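You operate a simulated robot arm through the tools that you are given. There is no shell and no other tool. Be economical: measure what you need, move in short steps, check, and stop when the job is done.

The job below is to be done with a simulated two-armed robot. You get a single attempt, and the scene is never put back.

Task
Oil the snap shackle, then work its release knob out and in.
Fine: two drops on the case beside the knob; hold the shackle down to pull; stand the white bottle back. Set down upright: white bottle. Where these are worked on the way, their far stop is far enough and under half their travel is too little: release knob.

Only the result counts: the job must be done as asked and must still hold three seconds after the hand-in. Knocking over, shifting, dropping, spilling or breaking anything else fails it.

Robot
Two 7-joint arms with two-finger parallel grippers on one trunk, on a base that drives. Base frame: it is fixed to the floor where the robot stands at the start and does not move with it; the origin is under the middle of the robot, x ahead of it, y to its left, z up; the surface under the hand at the start is at about z = 900. Readings come in mm, rad, newtons and seconds.
The left shoulder is at the start at [60, 144, 926], the right one opposite. With the tool pointing down near the work surface each hand reaches from about 280 to 700 mm from the robot's upright axis, wherever it stands, measured 20 degrees to its own side. Places, roughly: release knob [600, 400, 900]; snap shackle (18x5x4 cm) [600, 400, 900]. Payload 1.57 kg a hand.
Tool frame (each hand has its own): the origin (TCP) lies between the finger pads and is the grasp point; the fingertips stand 30 mm ahead of it; z points along the fingers, y is the line along which they close. Largest opening 110 mm; finger width 24, thickness 12; the body of the gripper, 48 by 112 mm, starts 78 mm behind the TCP.
Orientation is that of the tool frame in the base frame, as [roll, pitch, yaw] about the fixed x, y, z axes, in that order (R = Rz(yaw) Ry(pitch) Rx(roll)). With the fingers straight down and closing along the base's y, the tool's x points along the base's -x, its y along +y and its z along -z.

Tools
- The arms move only by the tool play_rows. It takes "left_plan", "right_plan" or both (then of equal length, played together; a hand with none holds still); each is a list of rows, each an object of numbers (a shift or turn left out is 0, a gripper value left out holds the last): "tx", "ty", "tz": the shift along the tool's x, y, z in units of 40 mm (1.0 is 40 mm); "ax", "ay", "az": the turn, a rotation vector about the tool's x, y, z in units of 5 degrees (1.0 is 5 degrees). In form: [{"tx": .., "ty": .., "tz": .., "ax": .., "ay": .., "az": ..}, ...]. A call has 1 to 12 rows; each row shifts and turns the commanded pose from where the row before left it, along the tool's axes as they then stand. "left_hand" and "right_hand" are, for a hand that has rows, the finger opening in mm, from 0 to 110, set as the call begins (left out, the last holds). A call with a number of a shift or a turn outside -1 to 1 is refused whole. Rows are played at 5 a second. More than 50 mm and 0.15 rad between two rows, or a gripper value outside its range, and nothing of the call is played. A pose out of reach is approached as far as the arm can. The call stops where the force on the tool passes 40 N (or 10 N more than at its start, if that is more) or the arm is blocked; 0.2 s more then pass. The fingers move at their own pace (about 45 mm/s each) and stop on an object; they squeeze with about 34 N. The grip force told is the motor's: it shows also when the fingers shut on nothing. Time passes only in rows, and 0.2 s behind the last, so rows that do not move let the fingers close. The reply holds the time, the measured pose of the TCP, the force on the tool along the base axes, the opening and the grip force, in the units named above and with some noise, with the torque about the TCP (base axes, N m) and any sound that the robot's microphone picked up, and new pictures: "show" is both (left out), scene, wrist or none (wrist: the cameras of the hands that moved).
- Cameras (640 x 400 px; columns grow to the right, rows downward): "scene" is now at [51, 21.5, 1542.7]; the picture's right is [0.26, -0.96, 0.00], its down [-0.66, -0.18, -0.73] and it looks along [0.70, 0.19, -0.69] (base axes); focal length 276 px, centre (320, 200). "left" rides on the left gripper at [70, -16, -141] in its tool frame; the picture's right is [0.23, 0.97, 0.00], its down [-0.86, 0.20, -0.48] and it looks along [-0.47, 0.11, 0.88] (tool axes); focal length 222 px, centre (320, 200). "right" rides on the right gripper at [70, 16, -141] in its tool frame; the picture's right is [-0.23, 0.97, 0.00], its down [-0.86, -0.20, -0.48] and it looks along [-0.47, -0.11, 0.88] (tool axes); focal length 222 px, centre (320, 200). There is no depth. A picture from a camera that has moved, and an enlarged one, comes with that camera's place and axes in the base frame and with its lens.
- raise_lower(by): slides the trunk up (or, below 0, down) by that many mm; the arms and the scene camera ride with it, the base frame stays. It gives what a move gives, with no picture.
- roll_base(legs): drives the robot by 1 to 6 legs, each [ahead, left, turn to the left] in mm, mm and rad, along the robot's own axes; the way and the turn of a leg run together, so that a leg with both is an arc; at most 1500 mm and 3.142 rad a leg. The arms and the cameras ride along, it lands a little off, and it stops where it bumps. It gives what a move gives, and a new picture of the scene camera.
- head_to(pan, tilt): turns the head with the scene camera to pan (to the left, within 1.501 rad either way) and tilt (down, from -0.506 to 1.204), counted from straight ahead of the robot. It gives what a move gives, and a new picture of the scene camera.
- inspect(camera, box): a new picture of the part [left, top, right, bottom] of that camera's present view, enlarged. It takes no simulated time.
- sign_off(): hands the job in; it is judged then, once.

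Work in short steps. Places have to be worked out from the pictures, the camera data and where the tool is seen: move nearer, look again, correct. Check each grasp and each placing, and mend what went wrong. You have 120 turns and 260 pictures in all, those below and enlarged ones among them. Open the grippers and draw the arms clear of the work before you hand the job in, unless the task says otherwise; then end with one line.

The tools are called after "Request:" by a JSON object that holds its "name" and its "arguments". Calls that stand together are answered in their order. play_rows: Moves the arms, as the interface text tells. Its arguments: {"type":"object","properties":{"left_plan":{"type":"array","items":{"type":"object","properties":{"tx":{"type":"number"},"ty":{"type":"number"},"tz":{"type":"number"},"ax":{"type":"number"},"ay":{"type":"number"},"az":{"type":"number"}}}},"left_hand":{"type":"number"},"right_plan":{"type":"array","items":{"type":"object","properties":{"tx":{"type":"number"},"ty":{"type":"number"},"tz":{"type":"number"},"ax":{"type":"number"},"ay":{"type":"number"},"az":{"type":"number"}}}},"right_hand":{"type":"number"},"show":{"type":"string","enum":["both","scene","wrist","none"]}},"required":[]} The other tools are called the same way: raise_lower (by) slides the trunk up or down; roll_base (legs) drives the base; head_to (pan, tilt) turns the head that bears the scene camera; inspect (camera, box) takes an enlarged picture of a part of a camera's view; sign_off () hands the job in.

At the start:

```text
time_s: 0.0
left_tool_pos: [355.8, 423.8, 999.5]
left_orientation: [3.141, 0.001, 3.141]
left_contact_force: [-0.5, 0.2, 0.2]
left_wrist_torque: [0.01, -0.01, -0.02]
left_gripper_width: 110.1
left_finger_force: 0.1
right_tool_pos: [461.2, -0.0, 1000.2]
right_orientation: [3.141, 0.0, -3.141]
right_contact_force: [0.3, -0.2, -1.8]
right_wrist_torque: [-0.01, -0.01, 0.02]
right_gripper_width: 110.0
right_finger_force: 0.2
trunk travel left (down, up): [-525.0, 65.0]
robot x, y, heading: [1.5, -0.1, 0.004]
head pan, tilt: [0.269, 0.757]
```

scene: 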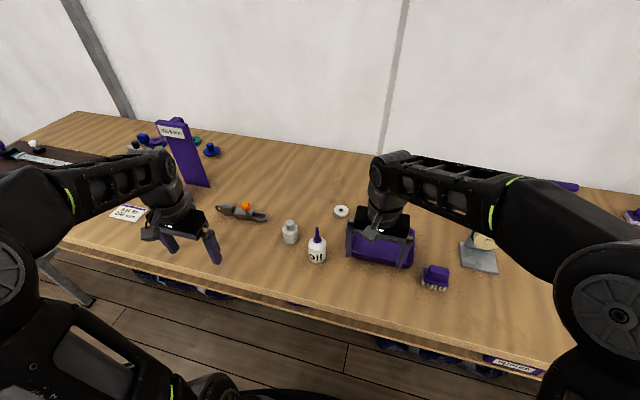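
right: 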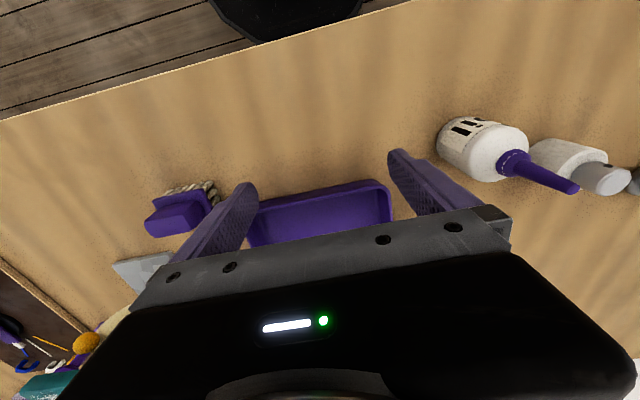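
left: 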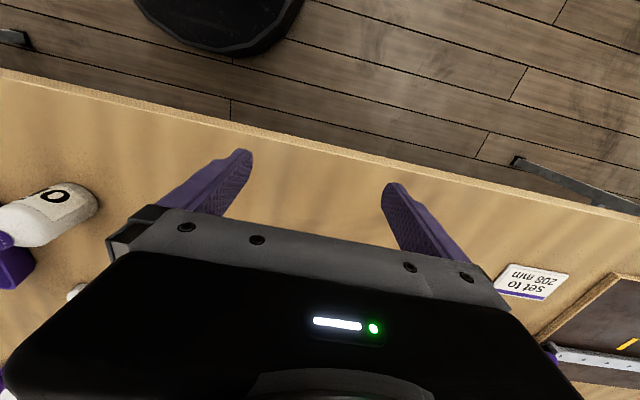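

The shackle lies near column 242, row 212 with an orange knob; there are two bottles. I take enlarged pictures of them first.

Request:
{"name": "inspect", "arguments": {"camera": "scene", "box": [200, 180, 360, 280]}}

Request:
{"name": "inspect", "arguments": {"camera": "scene", "box": [210, 190, 282, 235]}}

Request:
{"name": "inspect", "arguments": {"camera": "right", "box": [420, 90, 640, 228]}}

```text
4.00 times, centred on (280, 230) of scene
camera zoom: at [51.0, 21.5, 1542.7], right [0.26, -0.96, 0.0], down [-0.66, -0.18, -0.73], along [0.7, 0.19, -0.69], focal length 1104 px, centre (480, 80)
```

zoom: 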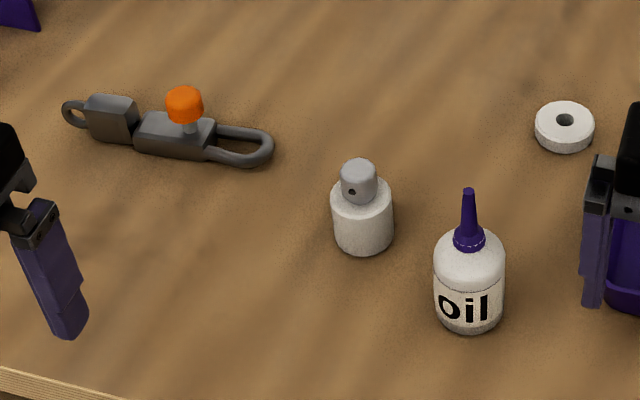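

```text
8.89 times, centred on (246, 212) of scene
camera zoom: at [51.0, 21.5, 1542.7], right [0.26, -0.96, 0.0], down [-0.66, -0.18, -0.73], along [0.7, 0.19, -0.69], focal length 2454 px, centre (978, 89)
```

zoom: 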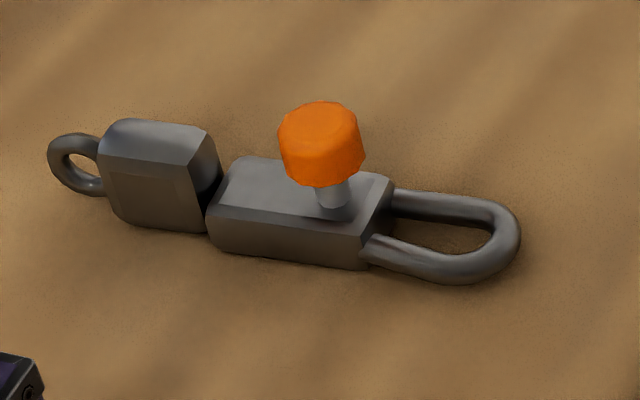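

```text
2.90 times, centred on (530, 159) of right
camera zoom: at [392.0, 17.5, 1140.8], right [0.23, 0.97, 0.0], down [0.86, -0.2, 0.48], along [0.47, -0.11, -0.88], focal length 644 px, centre (-289, 319)
```

zoom: 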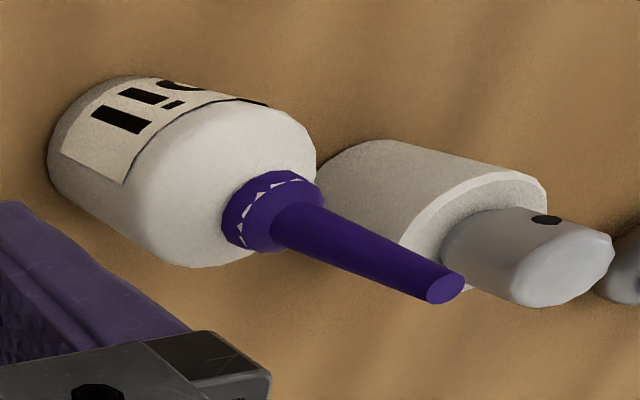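

The oil bottle stands near (477,145) with its tip at about z 1028. The shackle lies along y at about x 577, y 332–502, with an upright knob near (565,392). I raise both hands before driving the base to the left.

Request:
{"name": "play_rows", "arguments": {"right_plan": [{"tz": -1}, {"tz": -1}, {"tz": -1}, {"tz": -1}], "left_plan": [{"tz": -1}, {"tz": -1}, {"tz": -1}, {"tz": -1}], "show": "none"}}

Request:
{"name": "roll_base", "arguments": {"legs": [[0, 250, 0]]}}

Request:
{"name": "head_to", "arguments": {"pan": 0.1, "tilt": 0.9}}

```text
time_s: 1.0
left_tool_pos: [355.1, 426.0, 1120.9]
left_orientation: [-3.137, 0.01, 3.141]
left_contact_force: [0.0, 0.8, -0.3]
left_wrist_torque: [-0.08, -0.01, -0.02]
left_gripper_width: 110.0
left_finger_force: 0.0
left hand out of reach, approached as far as the arm can: row 3, 4
right_tool_pos: [460.0, 3.3, 1100.6]
right_orientation: [-3.14, 0.0, -3.14]
right_contact_force: [0.4, -0.2, 0.2]
right_wrist_torque: [-0.11, 0.0, 0.01]
right_gripper_width: 110.1
right_finger_force: 0.0
right hand out of reach, approached as far as the arm can: row 3, 4
trunk travel left (down, up): [-525.0, 65.0]
robot x, y, heading: [2.8, 3.9, 0.001]
head pan, tilt: [0.269, 0.757]
```

```text
time_s: 2.8
left_tool_pos: [355.4, 674.7, 1120.4]
left_orientation: [3.141, 0.01, -3.137]
left_contact_force: [-0.1, 0.3, -0.5]
left_wrist_torque: [-0.03, -0.01, 0.0]
left_gripper_width: 110.1
left_finger_force: 0.1
right_tool_pos: [460.5, 250.3, 1099.2]
right_orientation: [-3.141, 0.001, 3.14]
right_contact_force: [-0.2, -0.1, 0.7]
right_wrist_torque: [-0.03, 0.01, 0.01]
right_gripper_width: 110.1
right_finger_force: 0.0
trunk travel left (down, up): [-525.0, 65.0]
robot x, y, heading: [-1.9, 249.2, -0.004]
head pan, tilt: [0.269, 0.757]
camera scene: at [51.3, 271.9, 1542.7], right [0.26, -0.96, 0.0], down [-0.66, -0.18, -0.73], along [0.7, 0.19, -0.69], focal length 276 px, centre (320, 200)
```

scene: 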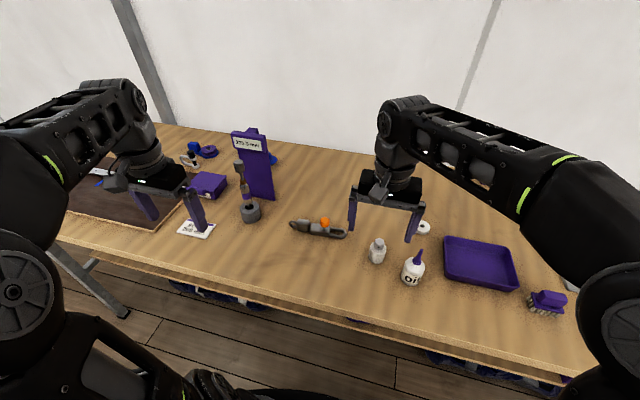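

```text
time_s: 3.5
left_tool_pos: [356.0, 672.8, 1121.9]
left_orientation: [-3.141, 0.011, -3.14]
left_contact_force: [-0.1, 0.1, -0.2]
left_wrist_torque: [-0.01, -0.02, 0.03]
left_gripper_width: 110.0
left_finger_force: 0.1
right_tool_pos: [459.8, 249.3, 1098.9]
right_orientation: [-3.141, 0.0, 3.14]
right_contact_force: [0.2, -0.2, 0.2]
right_wrist_torque: [0.02, -0.02, -0.02]
right_gripper_width: 109.9
right_finger_force: 0.2
trunk travel left (down, up): [-525.0, 65.0]
robot x, y, heading: [3.6, 250.8, -0.001]
head pan, tilt: [0.099, 0.901]
camera scene: at [46.8, 256.2, 1531.4], right [0.1, -1.0, 0.0], down [-0.78, -0.08, -0.62], along [0.62, 0.06, -0.78], focal length 276 px, centre (320, 200)
```

scene: 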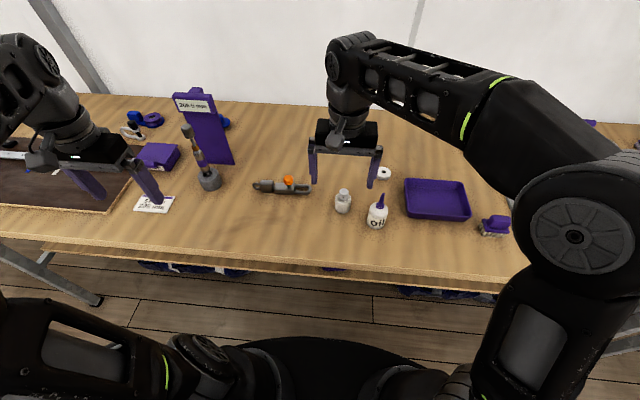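

Base moved to y≈250. I enlarge the bottle and shackle for accurate positions.

Request:
{"name": "inspect", "arguments": {"camera": "scene", "box": [320, 175, 400, 225]}}

Request:
{"name": "inspect", "arguments": {"camera": "scene", "box": [248, 165, 320, 210]}}

```text
8.00 times, centred on (360, 200) of scene
camera zoom: at [46.8, 256.2, 1531.4], right [0.1, -1.0, 0.0], down [-0.78, -0.08, -0.62], along [0.62, 0.06, -0.78], focal length 2209 px, centre (0, 200)
```

zoom: 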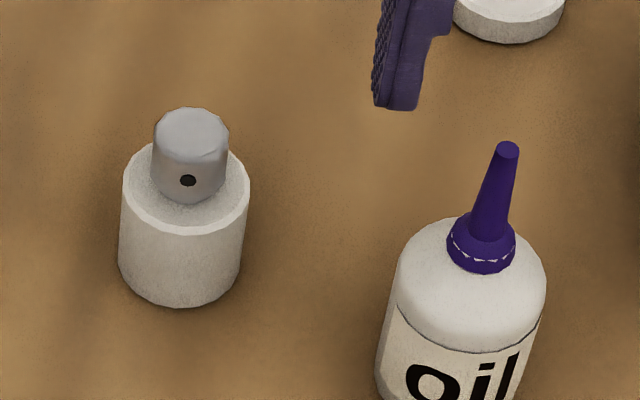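

```text
8.89 times, centred on (284, 188) of scene
camera zoom: at [46.8, 256.2, 1531.4], right [0.1, -1.0, 0.0], down [-0.78, -0.08, -0.62], along [0.62, 0.06, -0.78], focal length 2454 px, centre (640, 311)
```

zoom: 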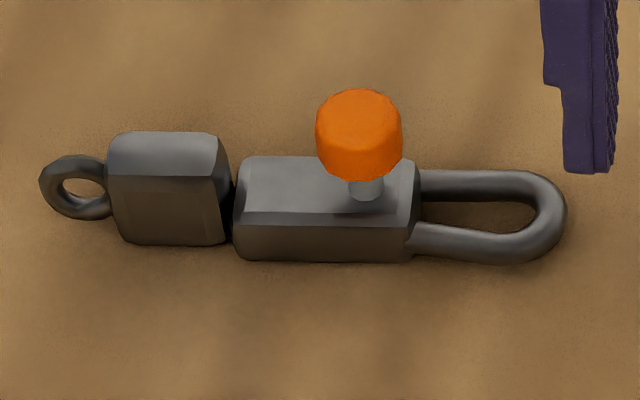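

Triangulated: case top z≈927, knob stem at (562,397), knob top z≈967; bottle axis (475,148), tip z≈1031, body 48 mm wide. I'll take the bottle from the side with the right hand, so start by moving it to the right of the bottle and turning it.

Request:
{"name": "play_rows", "arguments": {"right_plan": [{"ty": -1, "tx": 0.16}, {"ty": -1, "tx": 0.16}, {"ty": -1, "tx": 0.16}, {"ty": -1, "tx": 0.16}, {"ty": -0.8, "tx": 0.16}, {"az": 1}, {"az": 1}, {"az": 1}, {"az": 1}, {"az": 1}, {"az": 1}, {"az": 1}], "right_hand": 80, "show": "none"}}

Request:
{"name": "play_rows", "arguments": {"right_plan": [{"az": 1}, {"az": 1}, {"az": 1}, {"az": 1}, {"az": 1}, {"az": 1}, {"az": 1}, {"az": 1}, {"az": 1}, {"az": 1}, {"az": 1}, {"az": 1}], "show": "scene"}}

```text
time_s: 6.1
left_tool_pos: [356.6, 673.3, 1121.9]
left_orientation: [3.141, 0.011, -3.138]
left_contact_force: [-0.8, 0.3, 0.7]
left_wrist_torque: [0.0, 0.02, 0.01]
left_gripper_width: 110.1
left_finger_force: 0.0
right_tool_pos: [429.1, 56.9, 1100.1]
right_orientation: [-3.141, -0.002, 2.529]
right_contact_force: [-0.1, -1.3, -0.1]
right_wrist_torque: [0.04, -0.01, -0.02]
right_gripper_width: 79.9
right_finger_force: 0.0
trunk travel left (down, up): [-525.0, 65.0]
robot x, y, heading: [-2.5, 249.8, -0.001]
head pan, tilt: [0.099, 0.901]
```

```text
time_s: 8.7
left_tool_pos: [355.0, 673.4, 1121.9]
left_orientation: [3.142, 0.012, -3.138]
left_contact_force: [-0.3, -0.4, -1.6]
left_wrist_torque: [-0.02, -0.01, -0.05]
left_gripper_width: 110.1
left_finger_force: 0.0
right_tool_pos: [428.0, 57.3, 1098.6]
right_orientation: [3.141, 0.002, 1.482]
right_contact_force: [0.1, -0.2, 0.6]
right_wrist_torque: [0.02, 0.02, 0.02]
right_gripper_width: 80.2
right_finger_force: 0.1
trunk travel left (down, up): [-525.0, 65.0]
robot x, y, heading: [0.4, 247.4, -0.001]
head pan, tilt: [0.099, 0.901]
camera scene: at [46.7, 256.2, 1531.4], right [0.1, -1.0, 0.0], down [-0.78, -0.08, -0.62], along [0.62, 0.06, -0.78], focal length 276 px, centre (320, 200)
```

scene: 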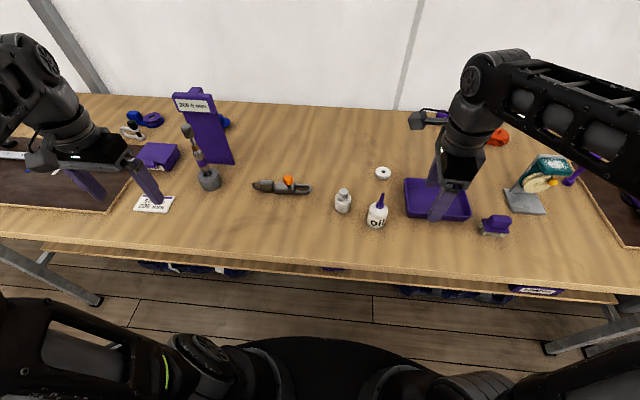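

The yaw is going as planned. I finish the turn to 60° and begin pitching the tool up.

Request:
{"name": "play_rows", "arguments": {"right_plan": [{"az": 1}, {"az": 1}, {"az": 1}, {"az": 1}, {"az": 1}, {"ay": 1}, {"ay": 1}, {"ay": 1}, {"ay": 1}, {"ay": 1}, {"ay": 1}, {"ay": 1}], "show": "none"}}

Request:
{"name": "play_rows", "arguments": {"right_plan": [{"ay": 1}, {"ay": 1}, {"ay": 1}, {"ay": 1}, {"ay": 1}, {"ay": 1}, {"ay": 1}]}}

```text
time_s: 11.3
left_tool_pos: [355.4, 673.3, 1121.1]
left_orientation: [-3.141, 0.01, -3.139]
left_contact_force: [0.1, 0.4, -0.6]
left_wrist_torque: [-0.02, -0.05, 0.0]
left_gripper_width: 110.1
left_finger_force: 0.0
right_tool_pos: [428.3, 56.4, 1098.3]
right_orientation: [3.141, -0.611, 1.045]
right_contact_force: [-0.3, -0.7, -0.3]
right_wrist_torque: [0.0, -0.02, -0.03]
right_gripper_width: 80.0
right_finger_force: 0.1
trunk travel left (down, up): [-525.0, 65.0]
robot x, y, heading: [-1.6, 249.5, 0.002]
head pan, tilt: [0.099, 0.901]
```

```text
time_s: 12.9
left_tool_pos: [356.6, 672.2, 1121.5]
left_orientation: [-3.141, 0.011, -3.141]
left_contact_force: [-0.8, 0.3, 0.3]
left_wrist_torque: [0.02, -0.02, -0.01]
left_gripper_width: 110.2
left_finger_force: 0.1
right_tool_pos: [428.0, 57.5, 1097.9]
right_orientation: [3.141, -1.225, 1.045]
right_contact_force: [-0.6, 0.0, -0.8]
right_wrist_torque: [0.04, -0.02, 0.0]
right_gripper_width: 80.0
right_finger_force: 0.0
trunk travel left (down, up): [-525.0, 65.0]
robot x, y, heading: [-3.7, 249.9, -0.003]
head pan, tilt: [0.099, 0.901]
camera scene: at [46.9, 256.0, 1531.4], right [0.1, -1.0, 0.0], down [-0.78, -0.08, -0.62], along [0.62, 0.06, -0.78], focal length 276 px, centre (320, 200)
camera right: at [388.1, -44.8, 1211.3], right [0.8, -0.56, -0.21], down [-0.54, -0.54, -0.64], along [0.24, 0.63, -0.74], focal length 222 px, centre (320, 200)
```

scene: 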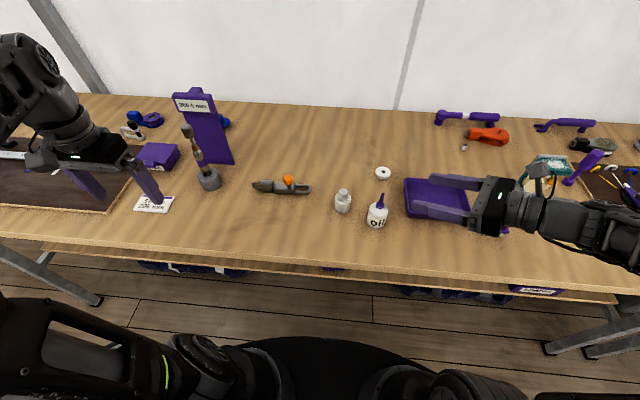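
right: 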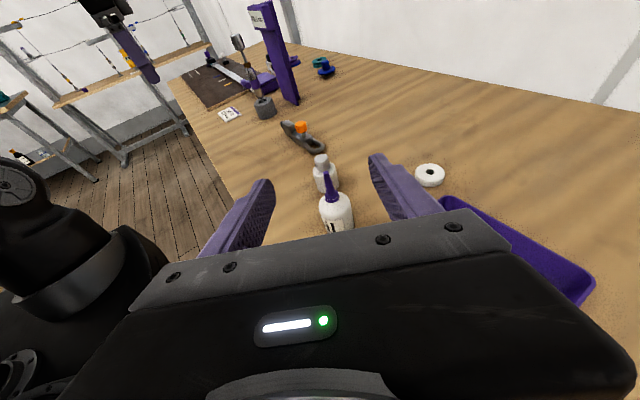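

Orientation is right (20° down, yaw 60°). Now lower to the pre-grasp point 100 mm short of the bottle.

Request:
{"name": "play_rows", "arguments": {"right_plan": [{"tx": -0.71, "ty": -0.03, "tz": 0.315}, {"tx": -0.71, "ty": -0.03, "tz": 0.315}, {"tx": -0.71, "ty": -0.03, "tz": 0.315}, {"tx": -0.71, "ty": -0.03, "tz": 0.315}, {}]}}

```text
time_s: 14.1
left_tool_pos: [356.3, 673.2, 1121.6]
left_orientation: [3.141, 0.01, -3.137]
left_contact_force: [-0.3, -0.1, 0.1]
left_wrist_torque: [0.01, -0.02, -0.01]
left_gripper_width: 110.1
left_finger_force: 0.0
right_tool_pos: [426.8, 67.2, 975.4]
right_orientation: [3.141, -1.222, 1.047]
right_contact_force: [0.0, -0.3, -0.3]
right_wrist_torque: [-0.01, -0.01, 0.0]
right_gripper_width: 79.8
right_finger_force: 0.0
trunk travel left (down, up): [-525.0, 65.0]
robot x, y, heading: [0.9, 250.5, -0.004]
head pan, tilt: [0.099, 0.901]
camera scene: at [46.4, 256.3, 1531.4], right [0.1, -1.0, 0.0], down [-0.78, -0.08, -0.62], along [0.62, 0.06, -0.78], focal length 276 px, centre (320, 200)
camera right: at [387.2, -35.5, 1088.1], right [0.8, -0.56, -0.21], down [-0.54, -0.54, -0.64], along [0.24, 0.63, -0.74], focal length 222 px, centre (320, 200)
```

scene: 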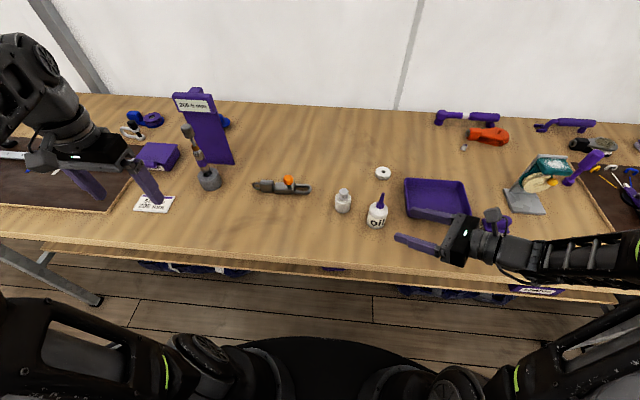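
right: 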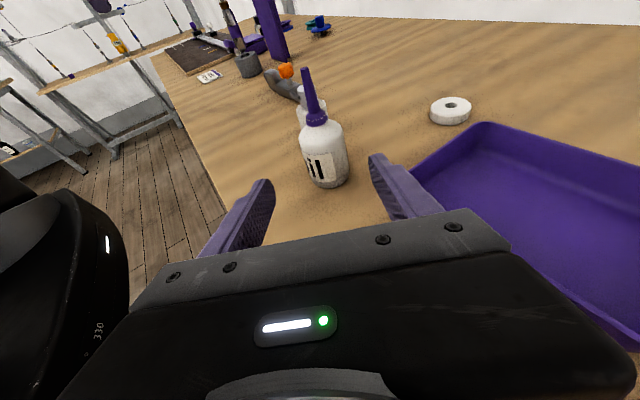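

The bottle sits between the fingers' lines. I advance 100 mm along the tool axis with the fingers open.

Request:
{"name": "play_rows", "arguments": {"right_plan": [{"tz": 0.6}, {"tz": 0.6}, {"tz": 0.6}, {"tz": 0.6}, {"tz": 0.1}, {}]}}

Request:
{"name": "inspect", "arguments": {"camera": "scene", "box": [320, 175, 440, 250]}}

```text
time_s: 15.5
left_tool_pos: [356.0, 672.7, 1121.5]
left_orientation: [-3.14, 0.011, -3.139]
left_contact_force: [0.0, -0.2, -0.2]
left_wrist_torque: [-0.01, 0.03, 0.03]
left_gripper_width: 109.7
left_finger_force: 0.1
right_tool_pos: [473.7, 149.1, 940.8]
right_orientation: [3.141, -1.222, 1.044]
right_contact_force: [-0.7, 0.3, 0.4]
right_wrist_torque: [-0.02, -0.01, 0.02]
right_gripper_width: 80.1
right_finger_force: 0.0
trunk travel left (down, up): [-525.0, 65.0]
robot x, y, heading: [2.5, 252.1, -0.003]
head pan, tilt: [0.099, 0.901]
camera scene: at [46.8, 256.2, 1531.4], right [0.1, -1.0, 0.0], down [-0.78, -0.08, -0.62], along [0.62, 0.06, -0.78], focal length 276 px, centre (320, 200)
camera right: at [434.1, 47.3, 1054.1], right [0.8, -0.56, -0.21], down [-0.54, -0.54, -0.64], along [0.24, 0.63, -0.74], focal length 222 px, centre (320, 200)
```

scene: 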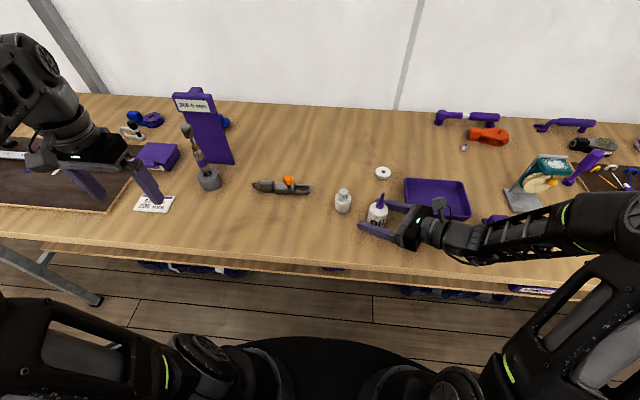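
right: 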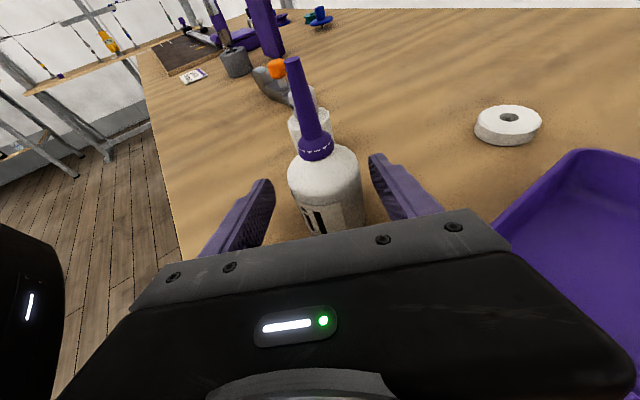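

```text
5.33 times, centred on (380, 212) of scene
camera zoom: at [46.8, 256.2, 1531.4], right [0.1, -1.0, 0.0], down [-0.78, -0.08, -0.62], along [0.62, 0.06, -0.78], focal length 1472 px, centre (0, 133)
```

zoom: 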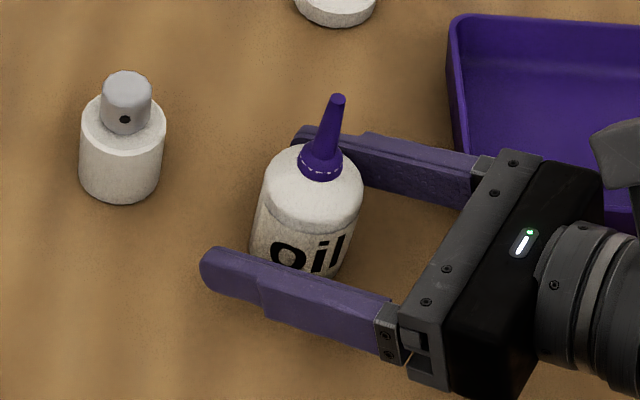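

Centered. I close gently to 46 mm to learn the bottle's width and see the grip force.

Request:
{"name": "play_rows", "arguments": {"right_plan": [{}, {}, {}, {}], "right_hand": 46, "show": "wrist"}}

```text
time_s: 16.5
left_tool_pos: [356.1, 671.4, 1121.5]
left_orientation: [3.141, 0.011, -3.138]
left_contact_force: [-0.3, 0.1, -0.6]
left_wrist_torque: [0.02, -0.01, -0.01]
left_gripper_width: 110.0
left_finger_force: 0.0
right_tool_pos: [473.9, 150.0, 941.3]
right_orientation: [-3.141, -1.221, 1.046]
right_contact_force: [0.1, -0.4, 0.0]
right_wrist_torque: [0.03, -0.02, -0.04]
right_gripper_width: 47.1
right_finger_force: 10.6
trunk travel left (down, up): [-525.0, 65.0]
robot x, y, heading: [1.7, 248.8, -0.002]
head pan, tilt: [0.099, 0.901]
camera right: at [434.0, 47.1, 1054.1], right [0.8, -0.56, -0.21], down [-0.54, -0.54, -0.64], along [0.24, 0.63, -0.74], focal length 222 px, centre (320, 200)
```

right: 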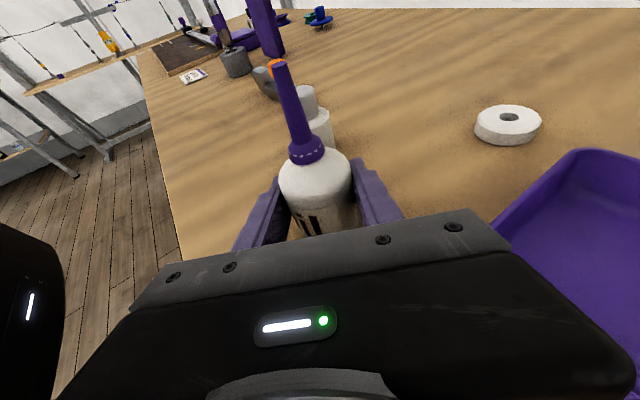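

Grip is firm at 47 mm with 10.6 N, so the force follows the setpoint. I lift 150 mm straight up.

Request:
{"name": "play_rows", "arguments": {"right_plan": [{"tx": 0.3, "tz": -0.11}, {"tx": 0.6, "tz": -0.22}, {"tx": 0.88, "tz": -0.32}, {"tx": 0.88, "tz": -0.32}, {"tx": 0.86, "tz": -0.31}, {}]}}

```text
time_s: 17.9
left_tool_pos: [357.2, 673.1, 1121.6]
left_orientation: [3.141, 0.011, -3.14]
left_contact_force: [0.3, 0.7, -0.8]
left_wrist_torque: [-0.01, 0.01, 0.01]
left_gripper_width: 110.1
left_finger_force: 0.0
right_tool_pos: [477.1, 147.5, 1088.4]
right_orientation: [3.141, -1.221, 1.045]
right_contact_force: [-0.4, 0.0, 0.2]
right_wrist_torque: [0.01, 0.03, -0.01]
right_gripper_width: 45.9
right_finger_force: 0.2
trunk travel left (down, up): [-525.0, 65.0]
robot x, y, heading: [1.4, 252.0, -0.002]
head pan, tilt: [0.099, 0.901]
camera scene: at [47.0, 256.1, 1531.4], right [0.1, -1.0, 0.0], down [-0.78, -0.08, -0.62], along [0.62, 0.06, -0.78], focal length 276 px, centre (320, 200)
camera right: at [436.3, 47.2, 1202.8], right [0.8, -0.56, -0.21], down [-0.54, -0.54, -0.64], along [0.24, 0.63, -0.74], focal length 222 px, centre (320, 200)
```

scene: 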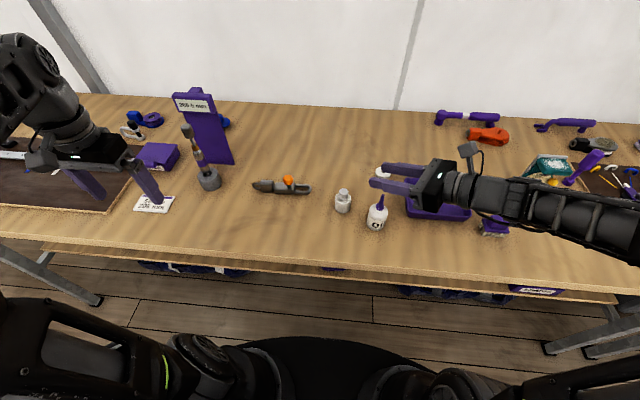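
right: 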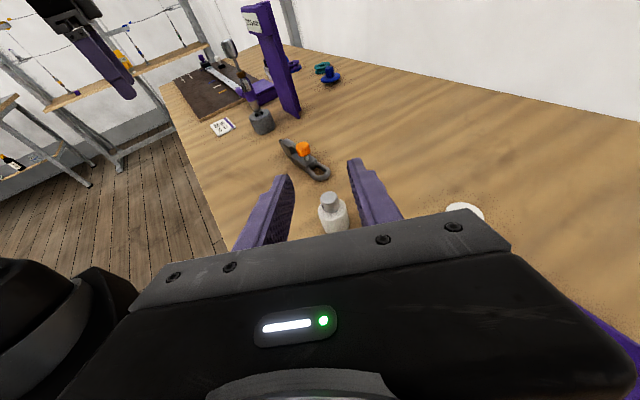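

The grip slipped and the bottle stayed standing on the bench. I check where it stands before taking it again with more force.

Request:
{"name": "inspect", "arguments": {"camera": "scene", "box": [320, 175, 440, 250]}}

```text
5.33 times, centred on (380, 212) of scene
camera zoom: at [47.0, 256.1, 1531.4], right [0.1, -1.0, 0.0], down [-0.78, -0.08, -0.62], along [0.62, 0.06, -0.78], focal length 1472 px, centre (0, 133)
```

zoom: 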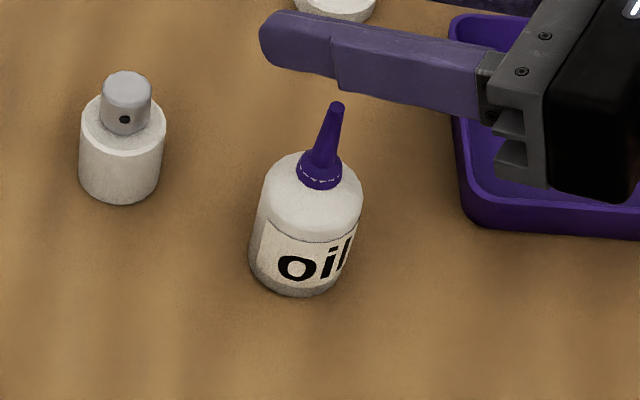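

The bottle is upright, about 5 mm nearer. I open, lower around it again and close harder (44 mm setpoint).

Request:
{"name": "play_rows", "arguments": {"right_plan": [{}, {"tx": -0.71, "ty": -0.027, "tz": 0.242}, {"tx": -0.71, "ty": -0.027, "tz": 0.242}, {"tx": -0.71, "ty": -0.027, "tz": 0.242}, {"tx": -0.71, "ty": -0.027, "tz": 0.242}, {"tx": -0.71, "ty": -0.027, "tz": 0.242}, {}], "right_hand": 80, "show": "wrist"}}

Request:
{"name": "play_rows", "arguments": {"right_plan": [{}, {}, {}, {}, {}], "right_hand": 44, "show": "wrist"}}

```text
time_s: 19.5
left_tool_pos: [355.9, 672.7, 1122.0]
left_orientation: [3.141, 0.011, -3.139]
left_contact_force: [0.0, 0.3, 0.4]
left_wrist_torque: [-0.03, -0.01, -0.02]
left_gripper_width: 110.1
left_finger_force: 0.1
right_tool_pos: [471.1, 148.8, 941.3]
right_orientation: [3.141, -1.221, 1.045]
right_contact_force: [-0.3, -0.3, 0.5]
right_wrist_torque: [-0.02, -0.02, 0.01]
right_gripper_width: 79.9
right_finger_force: 0.0
trunk travel left (down, up): [-525.0, 65.0]
robot x, y, heading: [1.2, 249.5, 0.004]
head pan, tilt: [0.099, 0.901]
camera right: at [430.7, 46.8, 1055.1], right [0.8, -0.56, -0.21], down [-0.54, -0.54, -0.64], along [0.24, 0.63, -0.74], focal length 222 px, centre (320, 200)
```

right: 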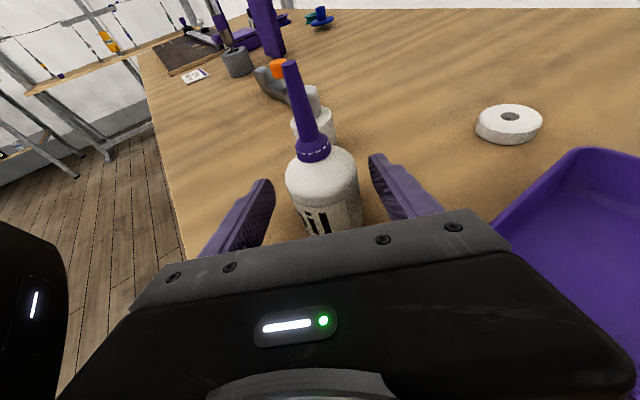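

```text
time_s: 20.7
left_tool_pos: [356.2, 672.3, 1121.0]
left_orientation: [3.141, 0.01, -3.136]
left_contact_force: [0.2, 0.7, -0.3]
left_wrist_torque: [0.01, 0.0, 0.01]
left_gripper_width: 109.7
left_finger_force: 0.0
right_tool_pos: [471.2, 148.3, 941.1]
right_orientation: [-3.141, -1.222, 1.045]
right_contact_force: [0.8, 0.0, 0.6]
right_wrist_torque: [0.01, -0.01, -0.03]
right_gripper_width: 45.2
right_finger_force: 34.0
trunk travel left (down, up): [-525.0, 65.0]
robot x, y, heading: [3.6, 248.5, 0.001]
head pan, tilt: [0.099, 0.901]
camera right: at [431.0, 46.7, 1055.2], right [0.8, -0.56, -0.21], down [-0.54, -0.54, -0.64], along [0.24, 0.63, -0.74], focal length 222 px, centre (320, 200)
```

right: 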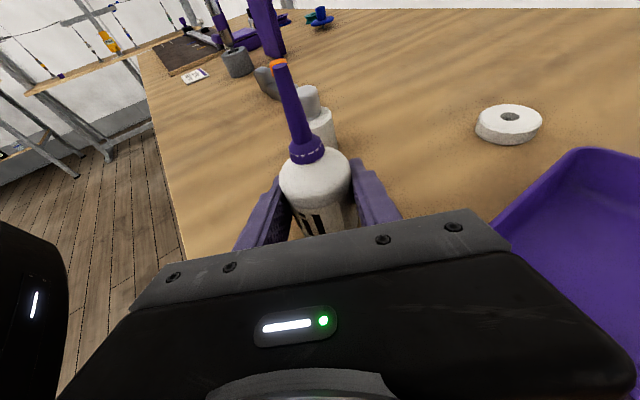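

The bottle is soft: 45.2 mm at 34 N. I try a middle setpoint for carrying.

Request:
{"name": "play_rows", "arguments": {"right_plan": [{}, {}, {}], "right_hand": 45, "show": "none"}}

```text
time_s: 21.5
left_tool_pos: [355.9, 672.3, 1121.9]
left_orientation: [3.141, 0.011, -3.139]
left_contact_force: [0.2, -0.8, -0.7]
left_wrist_torque: [0.01, -0.01, -0.02]
left_gripper_width: 110.0
left_finger_force: 0.2
right_tool_pos: [471.5, 149.0, 942.4]
right_orientation: [-3.141, -1.222, 1.047]
right_contact_force: [-1.3, 0.6, 0.7]
right_wrist_torque: [-0.01, -0.01, -0.02]
right_gripper_width: 46.2
right_finger_force: 2.7
trunk travel left (down, up): [-525.0, 65.0]
robot x, y, heading: [-0.4, 249.9, 0.003]
head pan, tilt: [0.099, 0.901]
```

That relaxed too far (2.7 N). I try 44.5.

Request:
{"name": "play_rows", "arguments": {"right_plan": [{}, {}, {}], "right_hand": 44.5, "show": "none"}}

```text
time_s: 22.3
left_tool_pos: [354.6, 672.9, 1122.4]
left_orientation: [-3.14, 0.011, -3.138]
left_contact_force: [-0.4, 0.6, 0.5]
left_wrist_torque: [-0.02, -0.03, 0.0]
left_gripper_width: 110.0
left_finger_force: 0.1
right_tool_pos: [470.3, 148.3, 942.1]
right_orientation: [3.14, -1.221, 1.045]
right_contact_force: [-0.6, -0.7, 0.4]
right_wrist_torque: [0.0, -0.02, -0.01]
right_gripper_width: 46.3
right_finger_force: 2.9
trunk travel left (down, up): [-525.0, 65.0]
robot x, y, heading: [-0.4, 248.7, -0.001]
head pan, tilt: [0.099, 0.901]
```

Request:
{"name": "play_rows", "arguments": {"right_plan": [{}, {}, {}, {}], "right_hand": 43, "show": "none"}}

```text
time_s: 23.3
left_tool_pos: [355.1, 673.2, 1121.4]
left_orientation: [-3.141, 0.011, -3.139]
left_contact_force: [1.0, 1.0, -1.2]
left_wrist_torque: [0.02, -0.03, -0.03]
left_gripper_width: 110.1
left_finger_force: 0.1
right_tool_pos: [470.7, 147.0, 942.1]
right_orientation: [-3.141, -1.222, 1.046]
right_contact_force: [-0.3, 0.0, -0.5]
right_wrist_torque: [-0.01, -0.03, 0.02]
right_gripper_width: 45.3
right_finger_force: 33.8
trunk travel left (down, up): [-525.0, 65.0]
robot x, y, heading: [1.0, 248.1, -0.004]
head pan, tilt: [0.099, 0.901]
```

Request:
{"name": "play_rows", "arguments": {"right_plan": [{}, {}, {}, {}], "right_hand": 44.2, "show": "none"}}

```text
time_s: 24.3
left_tool_pos: [356.0, 673.6, 1121.0]
left_orientation: [-3.141, 0.012, -3.138]
left_contact_force: [-0.5, -0.6, -0.4]
left_wrist_torque: [-0.01, 0.01, 0.01]
left_gripper_width: 110.1
left_finger_force: 0.1
right_tool_pos: [469.5, 148.6, 942.6]
right_orientation: [-3.141, -1.221, 1.046]
right_contact_force: [1.2, -0.4, 0.4]
right_wrist_torque: [0.05, 0.01, -0.02]
right_gripper_width: 45.3
right_finger_force: 33.7
trunk travel left (down, up): [-525.0, 65.0]
robot x, y, heading: [2.3, 249.7, -0.001]
head pan, tilt: [0.099, 0.901]
```

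At 44.2 the grip is 34 N. I carry at this force; lifting in small steps.

Request:
{"name": "play_rows", "arguments": {"right_plan": [{"tx": 0.3, "tz": -0.11}, {"tx": 0.5, "tz": -0.18}, {"tx": 0.7, "tz": -0.255}, {"tx": 0.7, "tz": -0.255}, {"tx": 0.7, "tz": -0.255}, {"tx": 0.6, "tz": -0.22}, {}]}}

```text
time_s: 25.9
left_tool_pos: [355.6, 672.5, 1121.4]
left_orientation: [3.141, 0.011, -3.14]
left_contact_force: [-0.1, 0.6, 0.2]
left_wrist_torque: [0.02, 0.01, 0.03]
left_gripper_width: 110.0
left_finger_force: 0.1
right_tool_pos: [468.5, 147.9, 1090.2]
right_orientation: [-3.138, -1.222, 1.045]
right_contact_force: [0.0, -0.7, -0.9]
right_wrist_torque: [0.04, -0.01, -0.02]
right_gripper_width: 45.5
right_finger_force: 34.4
trunk travel left (down, up): [-525.0, 65.0]
robot x, y, heading: [-1.5, 252.3, -0.002]
head pan, tilt: [0.099, 0.901]
camera scene: at [47.0, 256.1, 1531.4], right [0.1, -1.0, 0.0], down [-0.78, -0.08, -0.62], along [0.62, 0.06, -0.78], focal length 276 px, centre (320, 200)
camera right: at [428.8, 45.7, 1203.3], right [0.8, -0.55, -0.21], down [-0.54, -0.54, -0.64], along [0.24, 0.63, -0.74], focal length 222 px, centre (320, 200)
```

scene: 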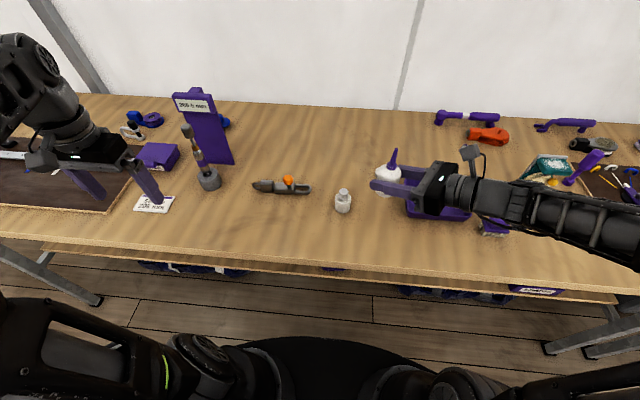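
right: 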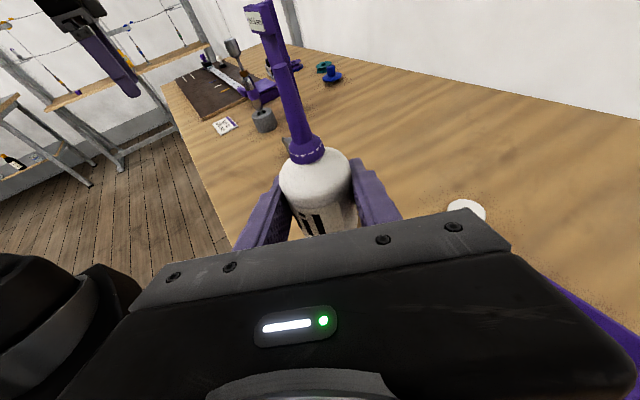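

Bottle held. Now move it over the shackle area (TCP to about (649,403,1045)), then level the tool.

Request:
{"name": "play_rows", "arguments": {"right_plan": [{"tx": 0.178, "ty": 0.079, "tz": 0.854}, {"tx": 0.178, "ty": 0.079, "tz": 0.854}, {"tx": 0.178, "ty": 0.079, "tz": 0.854}, {"tx": 0.178, "ty": 0.079, "tz": 0.854}, {"tx": 0.178, "ty": 0.079, "tz": 0.854}, {"tx": 0.178, "ty": 0.079, "tz": 0.854}, {"tx": 0.178, "ty": 0.079, "tz": 0.854}, {"tx": 0.178, "ty": 0.079, "tz": 0.854}, {"tx": 0.178, "ty": 0.079, "tz": 0.854}, {}], "show": "scene"}}

Request:
{"name": "play_rows", "arguments": {"right_plan": [{"ay": 1}, {"ay": 1}, {"ay": 1}, {"ay": 1}], "show": "none"}}

```text
time_s: 28.1
left_tool_pos: [355.7, 673.4, 1122.3]
left_orientation: [-3.141, 0.01, -3.139]
left_contact_force: [0.0, -0.2, 0.3]
left_wrist_torque: [0.01, 0.0, 0.02]
left_gripper_width: 110.3
left_finger_force: 0.1
right_tool_pos: [649.2, 403.4, 1043.3]
right_orientation: [3.141, -1.222, 1.045]
right_contact_force: [0.1, -0.2, -0.8]
right_wrist_torque: [-0.01, -0.02, -0.02]
right_gripper_width: 45.6
right_finger_force: 34.3
trunk travel left (down, up): [-525.0, 65.0]
robot x, y, heading: [-2.8, 245.1, -0.004]
head pan, tilt: [0.099, 0.901]
camera scene: at [46.5, 255.9, 1531.4], right [0.1, -1.0, 0.0], down [-0.78, -0.08, -0.62], along [0.62, 0.06, -0.78], focal length 276 px, centre (320, 200)
```

scene: 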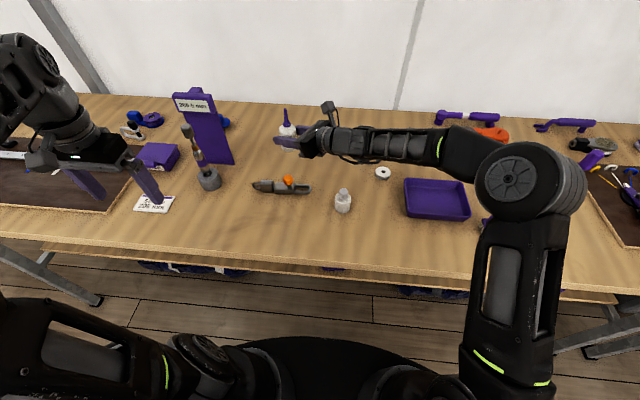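

```text
time_s: 29.1
left_tool_pos: [355.2, 672.7, 1122.5]
left_orientation: [3.14, 0.009, -3.138]
left_contact_force: [0.0, 0.3, 0.4]
left_wrist_torque: [0.01, 0.01, 0.0]
left_gripper_width: 110.2
left_finger_force: 0.1
right_tool_pos: [650.7, 404.1, 1044.1]
right_orientation: [-3.131, -1.571, 1.035]
right_contact_force: [-0.7, -0.1, -1.1]
right_wrist_torque: [0.0, 0.02, 0.0]
right_gripper_width: 45.3
right_finger_force: 34.2
trunk travel left (down, up): [-525.0, 65.0]
robot x, y, heading: [-2.9, 247.2, -0.001]
head pan, tilt: [0.099, 0.901]
```

Level and at the right spot. Roll the bottle over toward the robot: first 60°.

Request:
{"name": "play_rows", "arguments": {"right_plan": [{"az": -1}, {"az": -1}, {"az": -1}, {"az": -1}, {"az": -1}, {"az": -1}, {"az": -1}, {"az": -1}, {"az": -1}, {"az": -1}, {"az": -1}, {"az": -1}], "show": "scene"}}

Request:
{"name": "inspect", "arguments": {"camera": "scene", "box": [232, 110, 360, 210]}}

```text
time_s: 31.7
left_tool_pos: [355.8, 673.6, 1120.8]
left_orientation: [3.141, 0.01, -3.137]
left_contact_force: [0.1, 0.3, -0.1]
left_wrist_torque: [-0.03, 0.02, 0.02]
left_gripper_width: 110.1
left_finger_force: 0.1
right_tool_pos: [650.2, 403.3, 1044.4]
right_orientation: [1.571, -0.522, 2.617]
right_contact_force: [-0.9, -0.5, -0.4]
right_wrist_torque: [-0.03, 0.0, -0.02]
right_gripper_width: 45.3
right_finger_force: 34.0
trunk travel left (down, up): [-525.0, 65.0]
robot x, y, heading: [2.9, 249.1, -0.003]
head pan, tilt: [0.099, 0.901]
camera scene: at [46.9, 256.3, 1531.4], right [0.1, -1.0, 0.0], down [-0.78, -0.08, -0.62], along [0.62, 0.06, -0.78], focal length 276 px, centre (320, 200)
```

scene: 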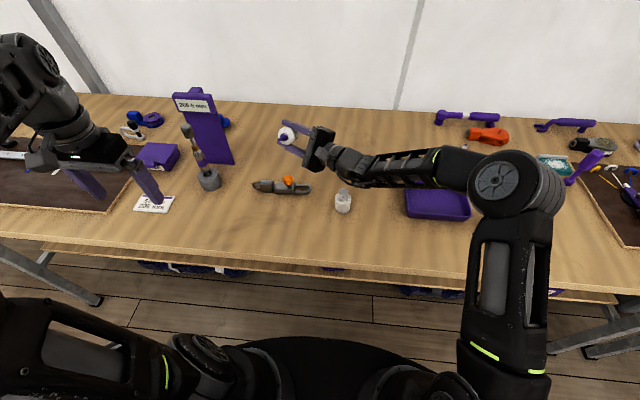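

```text
4.00 times, centred on (296, 160) of scene
camera zoom: at [46.9, 256.3, 1531.4], right [0.1, -1.0, 0.0], down [-0.78, -0.08, -0.62], along [0.62, 0.06, -0.78], focal length 1104 px, centre (416, 360)
```

zoom: 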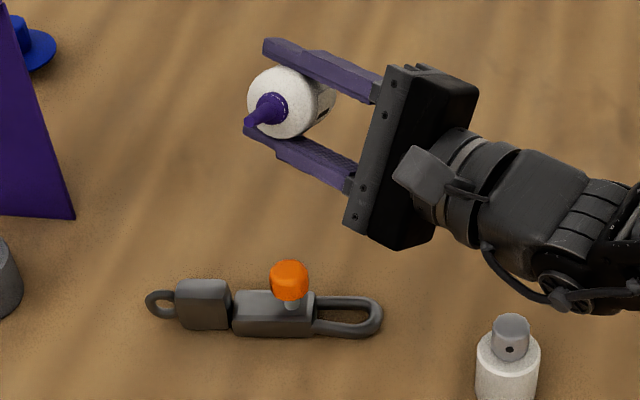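

Rolling on through horizontal to 120°, tip kept over the case's free area left of the knob.

Request:
{"name": "play_rows", "arguments": {"right_plan": [{"az": -1}, {"az": -1}, {"az": -1}, {"az": -1}, {"az": -1}, {"az": -1}, {"az": -1}, {"az": -1}, {"az": -1}, {"az": -1}, {"az": -1}, {"az": -1, "tx": 0.24, "ty": 0.12}], "show": "scene"}}

Request:
{"name": "inspect", "arguments": {"camera": "scene", "box": [232, 130, 344, 200]}}

```text
time_s: 34.3
left_tool_pos: [355.2, 674.7, 1121.7]
left_orientation: [-3.142, 0.011, -3.139]
left_contact_force: [0.5, 1.0, 0.0]
left_wrist_torque: [0.01, -0.01, 0.01]
left_gripper_width: 110.0
left_finger_force: 0.1
right_tool_pos: [641.0, 409.6, 1045.1]
right_orientation: [1.571, 0.526, 2.617]
right_contact_force: [-0.2, 0.3, -1.7]
right_wrist_torque: [0.0, 0.0, -0.02]
right_gripper_width: 45.5
right_finger_force: 34.3
trunk travel left (down, up): [-525.0, 65.0]
robot x, y, heading: [4.2, 248.8, -0.001]
head pan, tilt: [0.099, 0.901]
camera scene: at [46.6, 256.5, 1531.4], right [0.1, -1.0, 0.0], down [-0.78, -0.08, -0.62], along [0.62, 0.06, -0.78], focal length 276 px, centre (320, 200)
```

scene: 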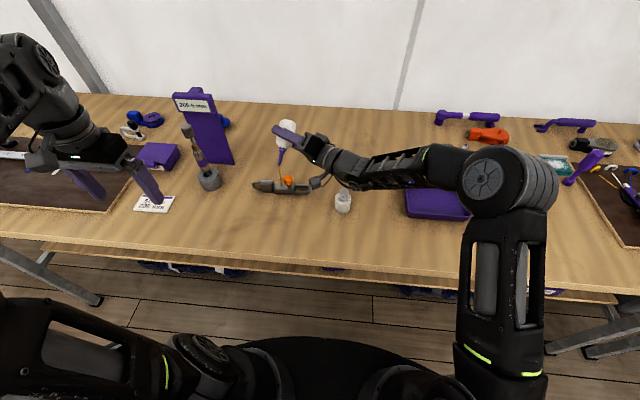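

```text
5.71 times, centred on (288, 165) of scene
camera zoom: at [46.6, 256.5, 1531.4], right [0.1, -1.0, 0.0], down [-0.78, -0.08, -0.62], along [0.62, 0.06, -0.78], focal length 1578 px, centre (503, 400)
```

zoom: 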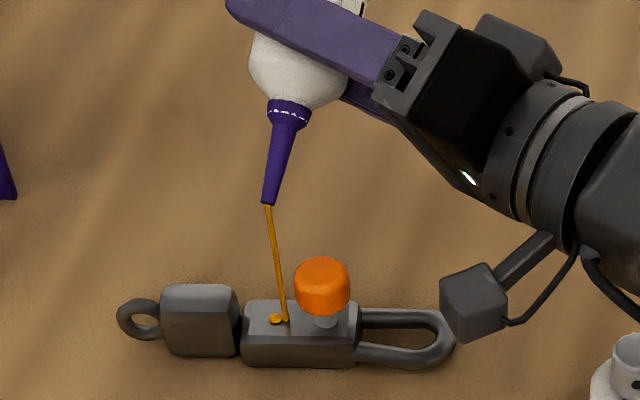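

Oil is already flowing onto the case right beside the knob under the present squeeze. I roll the bottle back up at once.

Request:
{"name": "play_rows", "arguments": {"right_plan": [{"az": 1}, {"az": 1}, {"az": 1}, {"az": 1}, {"az": 1}, {"az": 1}, {"az": 1}, {"az": 1}, {"az": 1}, {"az": 1}, {"az": 1}, {"az": 1}], "show": "scene"}}

Request:
{"name": "inspect", "arguments": {"camera": "scene", "box": [248, 165, 320, 210]}}

```text
time_s: 36.9
left_tool_pos: [356.0, 674.0, 1121.2]
left_orientation: [3.141, 0.011, -3.136]
left_contact_force: [0.3, 0.1, -0.5]
left_wrist_torque: [0.01, 0.04, -0.01]
left_gripper_width: 109.9
left_finger_force: 0.1
right_tool_pos: [640.1, 407.7, 1044.4]
right_orientation: [1.57, -0.526, 2.616]
right_contact_force: [-0.1, -0.5, -1.7]
right_wrist_torque: [-0.01, -0.04, 0.01]
right_gripper_width: 45.6
right_finger_force: 34.6
trunk travel left (down, up): [-525.0, 65.0]
robot x, y, heading: [1.7, 247.5, -0.002]
head pan, tilt: [0.099, 0.901]
camera scene: at [46.9, 256.2, 1531.4], right [0.1, -1.0, 0.0], down [-0.78, -0.08, -0.62], along [0.62, 0.06, -0.78], focal length 276 px, centre (320, 200)
```

scene: 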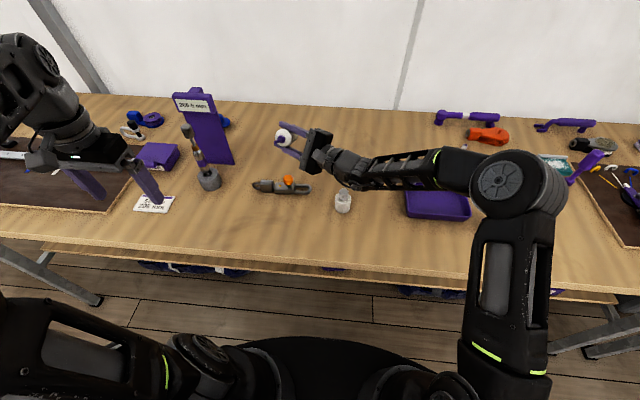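

```text
8.89 times, centred on (284, 188) of scene
camera zoom: at [46.9, 256.2, 1531.4], right [0.1, -1.0, 0.0], down [-0.78, -0.08, -0.62], along [0.62, 0.06, -0.78], focal length 2454 px, centre (640, 311)
```

zoom: 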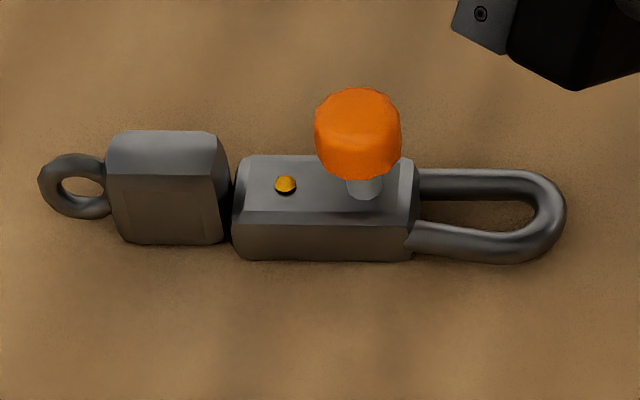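

One spot is visible on the case. I enlarge it further to judge whether it is one drop or two.

Request:
{"name": "inspect", "arguments": {"camera": "scene", "box": [272, 178, 296, 193]}}

Request:
{"name": "inspect", "arguments": {"camera": "scene", "box": [240, 110, 352, 180]}}

```text
16.00 times, centred on (284, 186) of scene
camera zoom: at [46.9, 256.2, 1531.4], right [0.1, -1.0, 0.0], down [-0.78, -0.08, -0.62], along [0.62, 0.06, -0.78], focal length 4418 px, centre (896, 432)
```

zoom: 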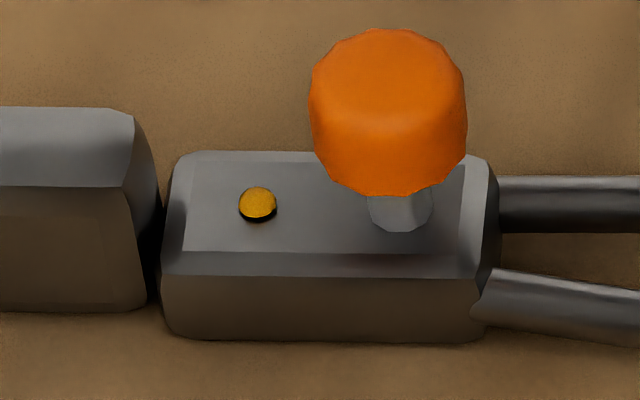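

```text
5.71 times, centred on (296, 145) of scene
camera zoom: at [46.9, 256.2, 1531.4], right [0.1, -1.0, 0.0], down [-0.78, -0.08, -0.62], along [0.62, 0.06, -0.78], focal length 1578 px, centre (457, 514)
```

zoom: 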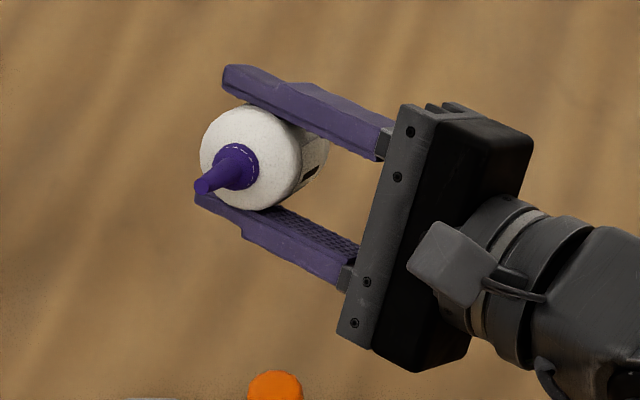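

The case carries one clear spot, and no oil elsewhere. I tip the bottle again in smaller steps from the same hand position and watch for the next drop.

Request:
{"name": "play_rows", "arguments": {"right_plan": [{"az": 1, "tx": 0}, {"az": -1}, {"az": -1}, {"az": -1}, {"az": -1}, {"az": -1}, {"az": -1}, {"az": -1}, {"az": -1}, {"az": -1}, {"az": -1}], "show": "none"}}

Request:
{"name": "inspect", "arguments": {"camera": "scene", "box": [248, 145, 328, 195]}}

```text
time_s: 39.3
left_tool_pos: [355.0, 673.5, 1120.1]
left_orientation: [3.14, 0.009, -3.139]
left_contact_force: [0.0, 0.1, -1.2]
left_wrist_torque: [-0.04, 0.02, -0.02]
left_gripper_width: 110.2
left_finger_force: 0.0
right_tool_pos: [640.2, 409.2, 1043.9]
right_orientation: [1.572, 0.265, 2.615]
right_contact_force: [-0.2, 0.2, -1.8]
right_wrist_torque: [0.02, 0.01, 0.04]
right_gripper_width: 45.4
right_finger_force: 34.3
trunk travel left (down, up): [-525.0, 65.0]
robot x, y, heading: [0.8, 252.7, -0.006]
head pan, tilt: [0.099, 0.901]
```

```text
8.00 times, centred on (288, 170) of scene
camera zoom: at [46.9, 256.3, 1531.4], right [0.1, -1.0, 0.0], down [-0.78, -0.08, -0.62], along [0.62, 0.06, -0.78], focal length 2209 px, centre (576, 440)
```

zoom: 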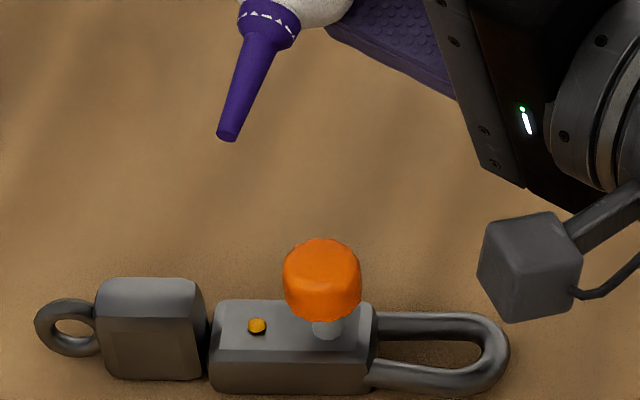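

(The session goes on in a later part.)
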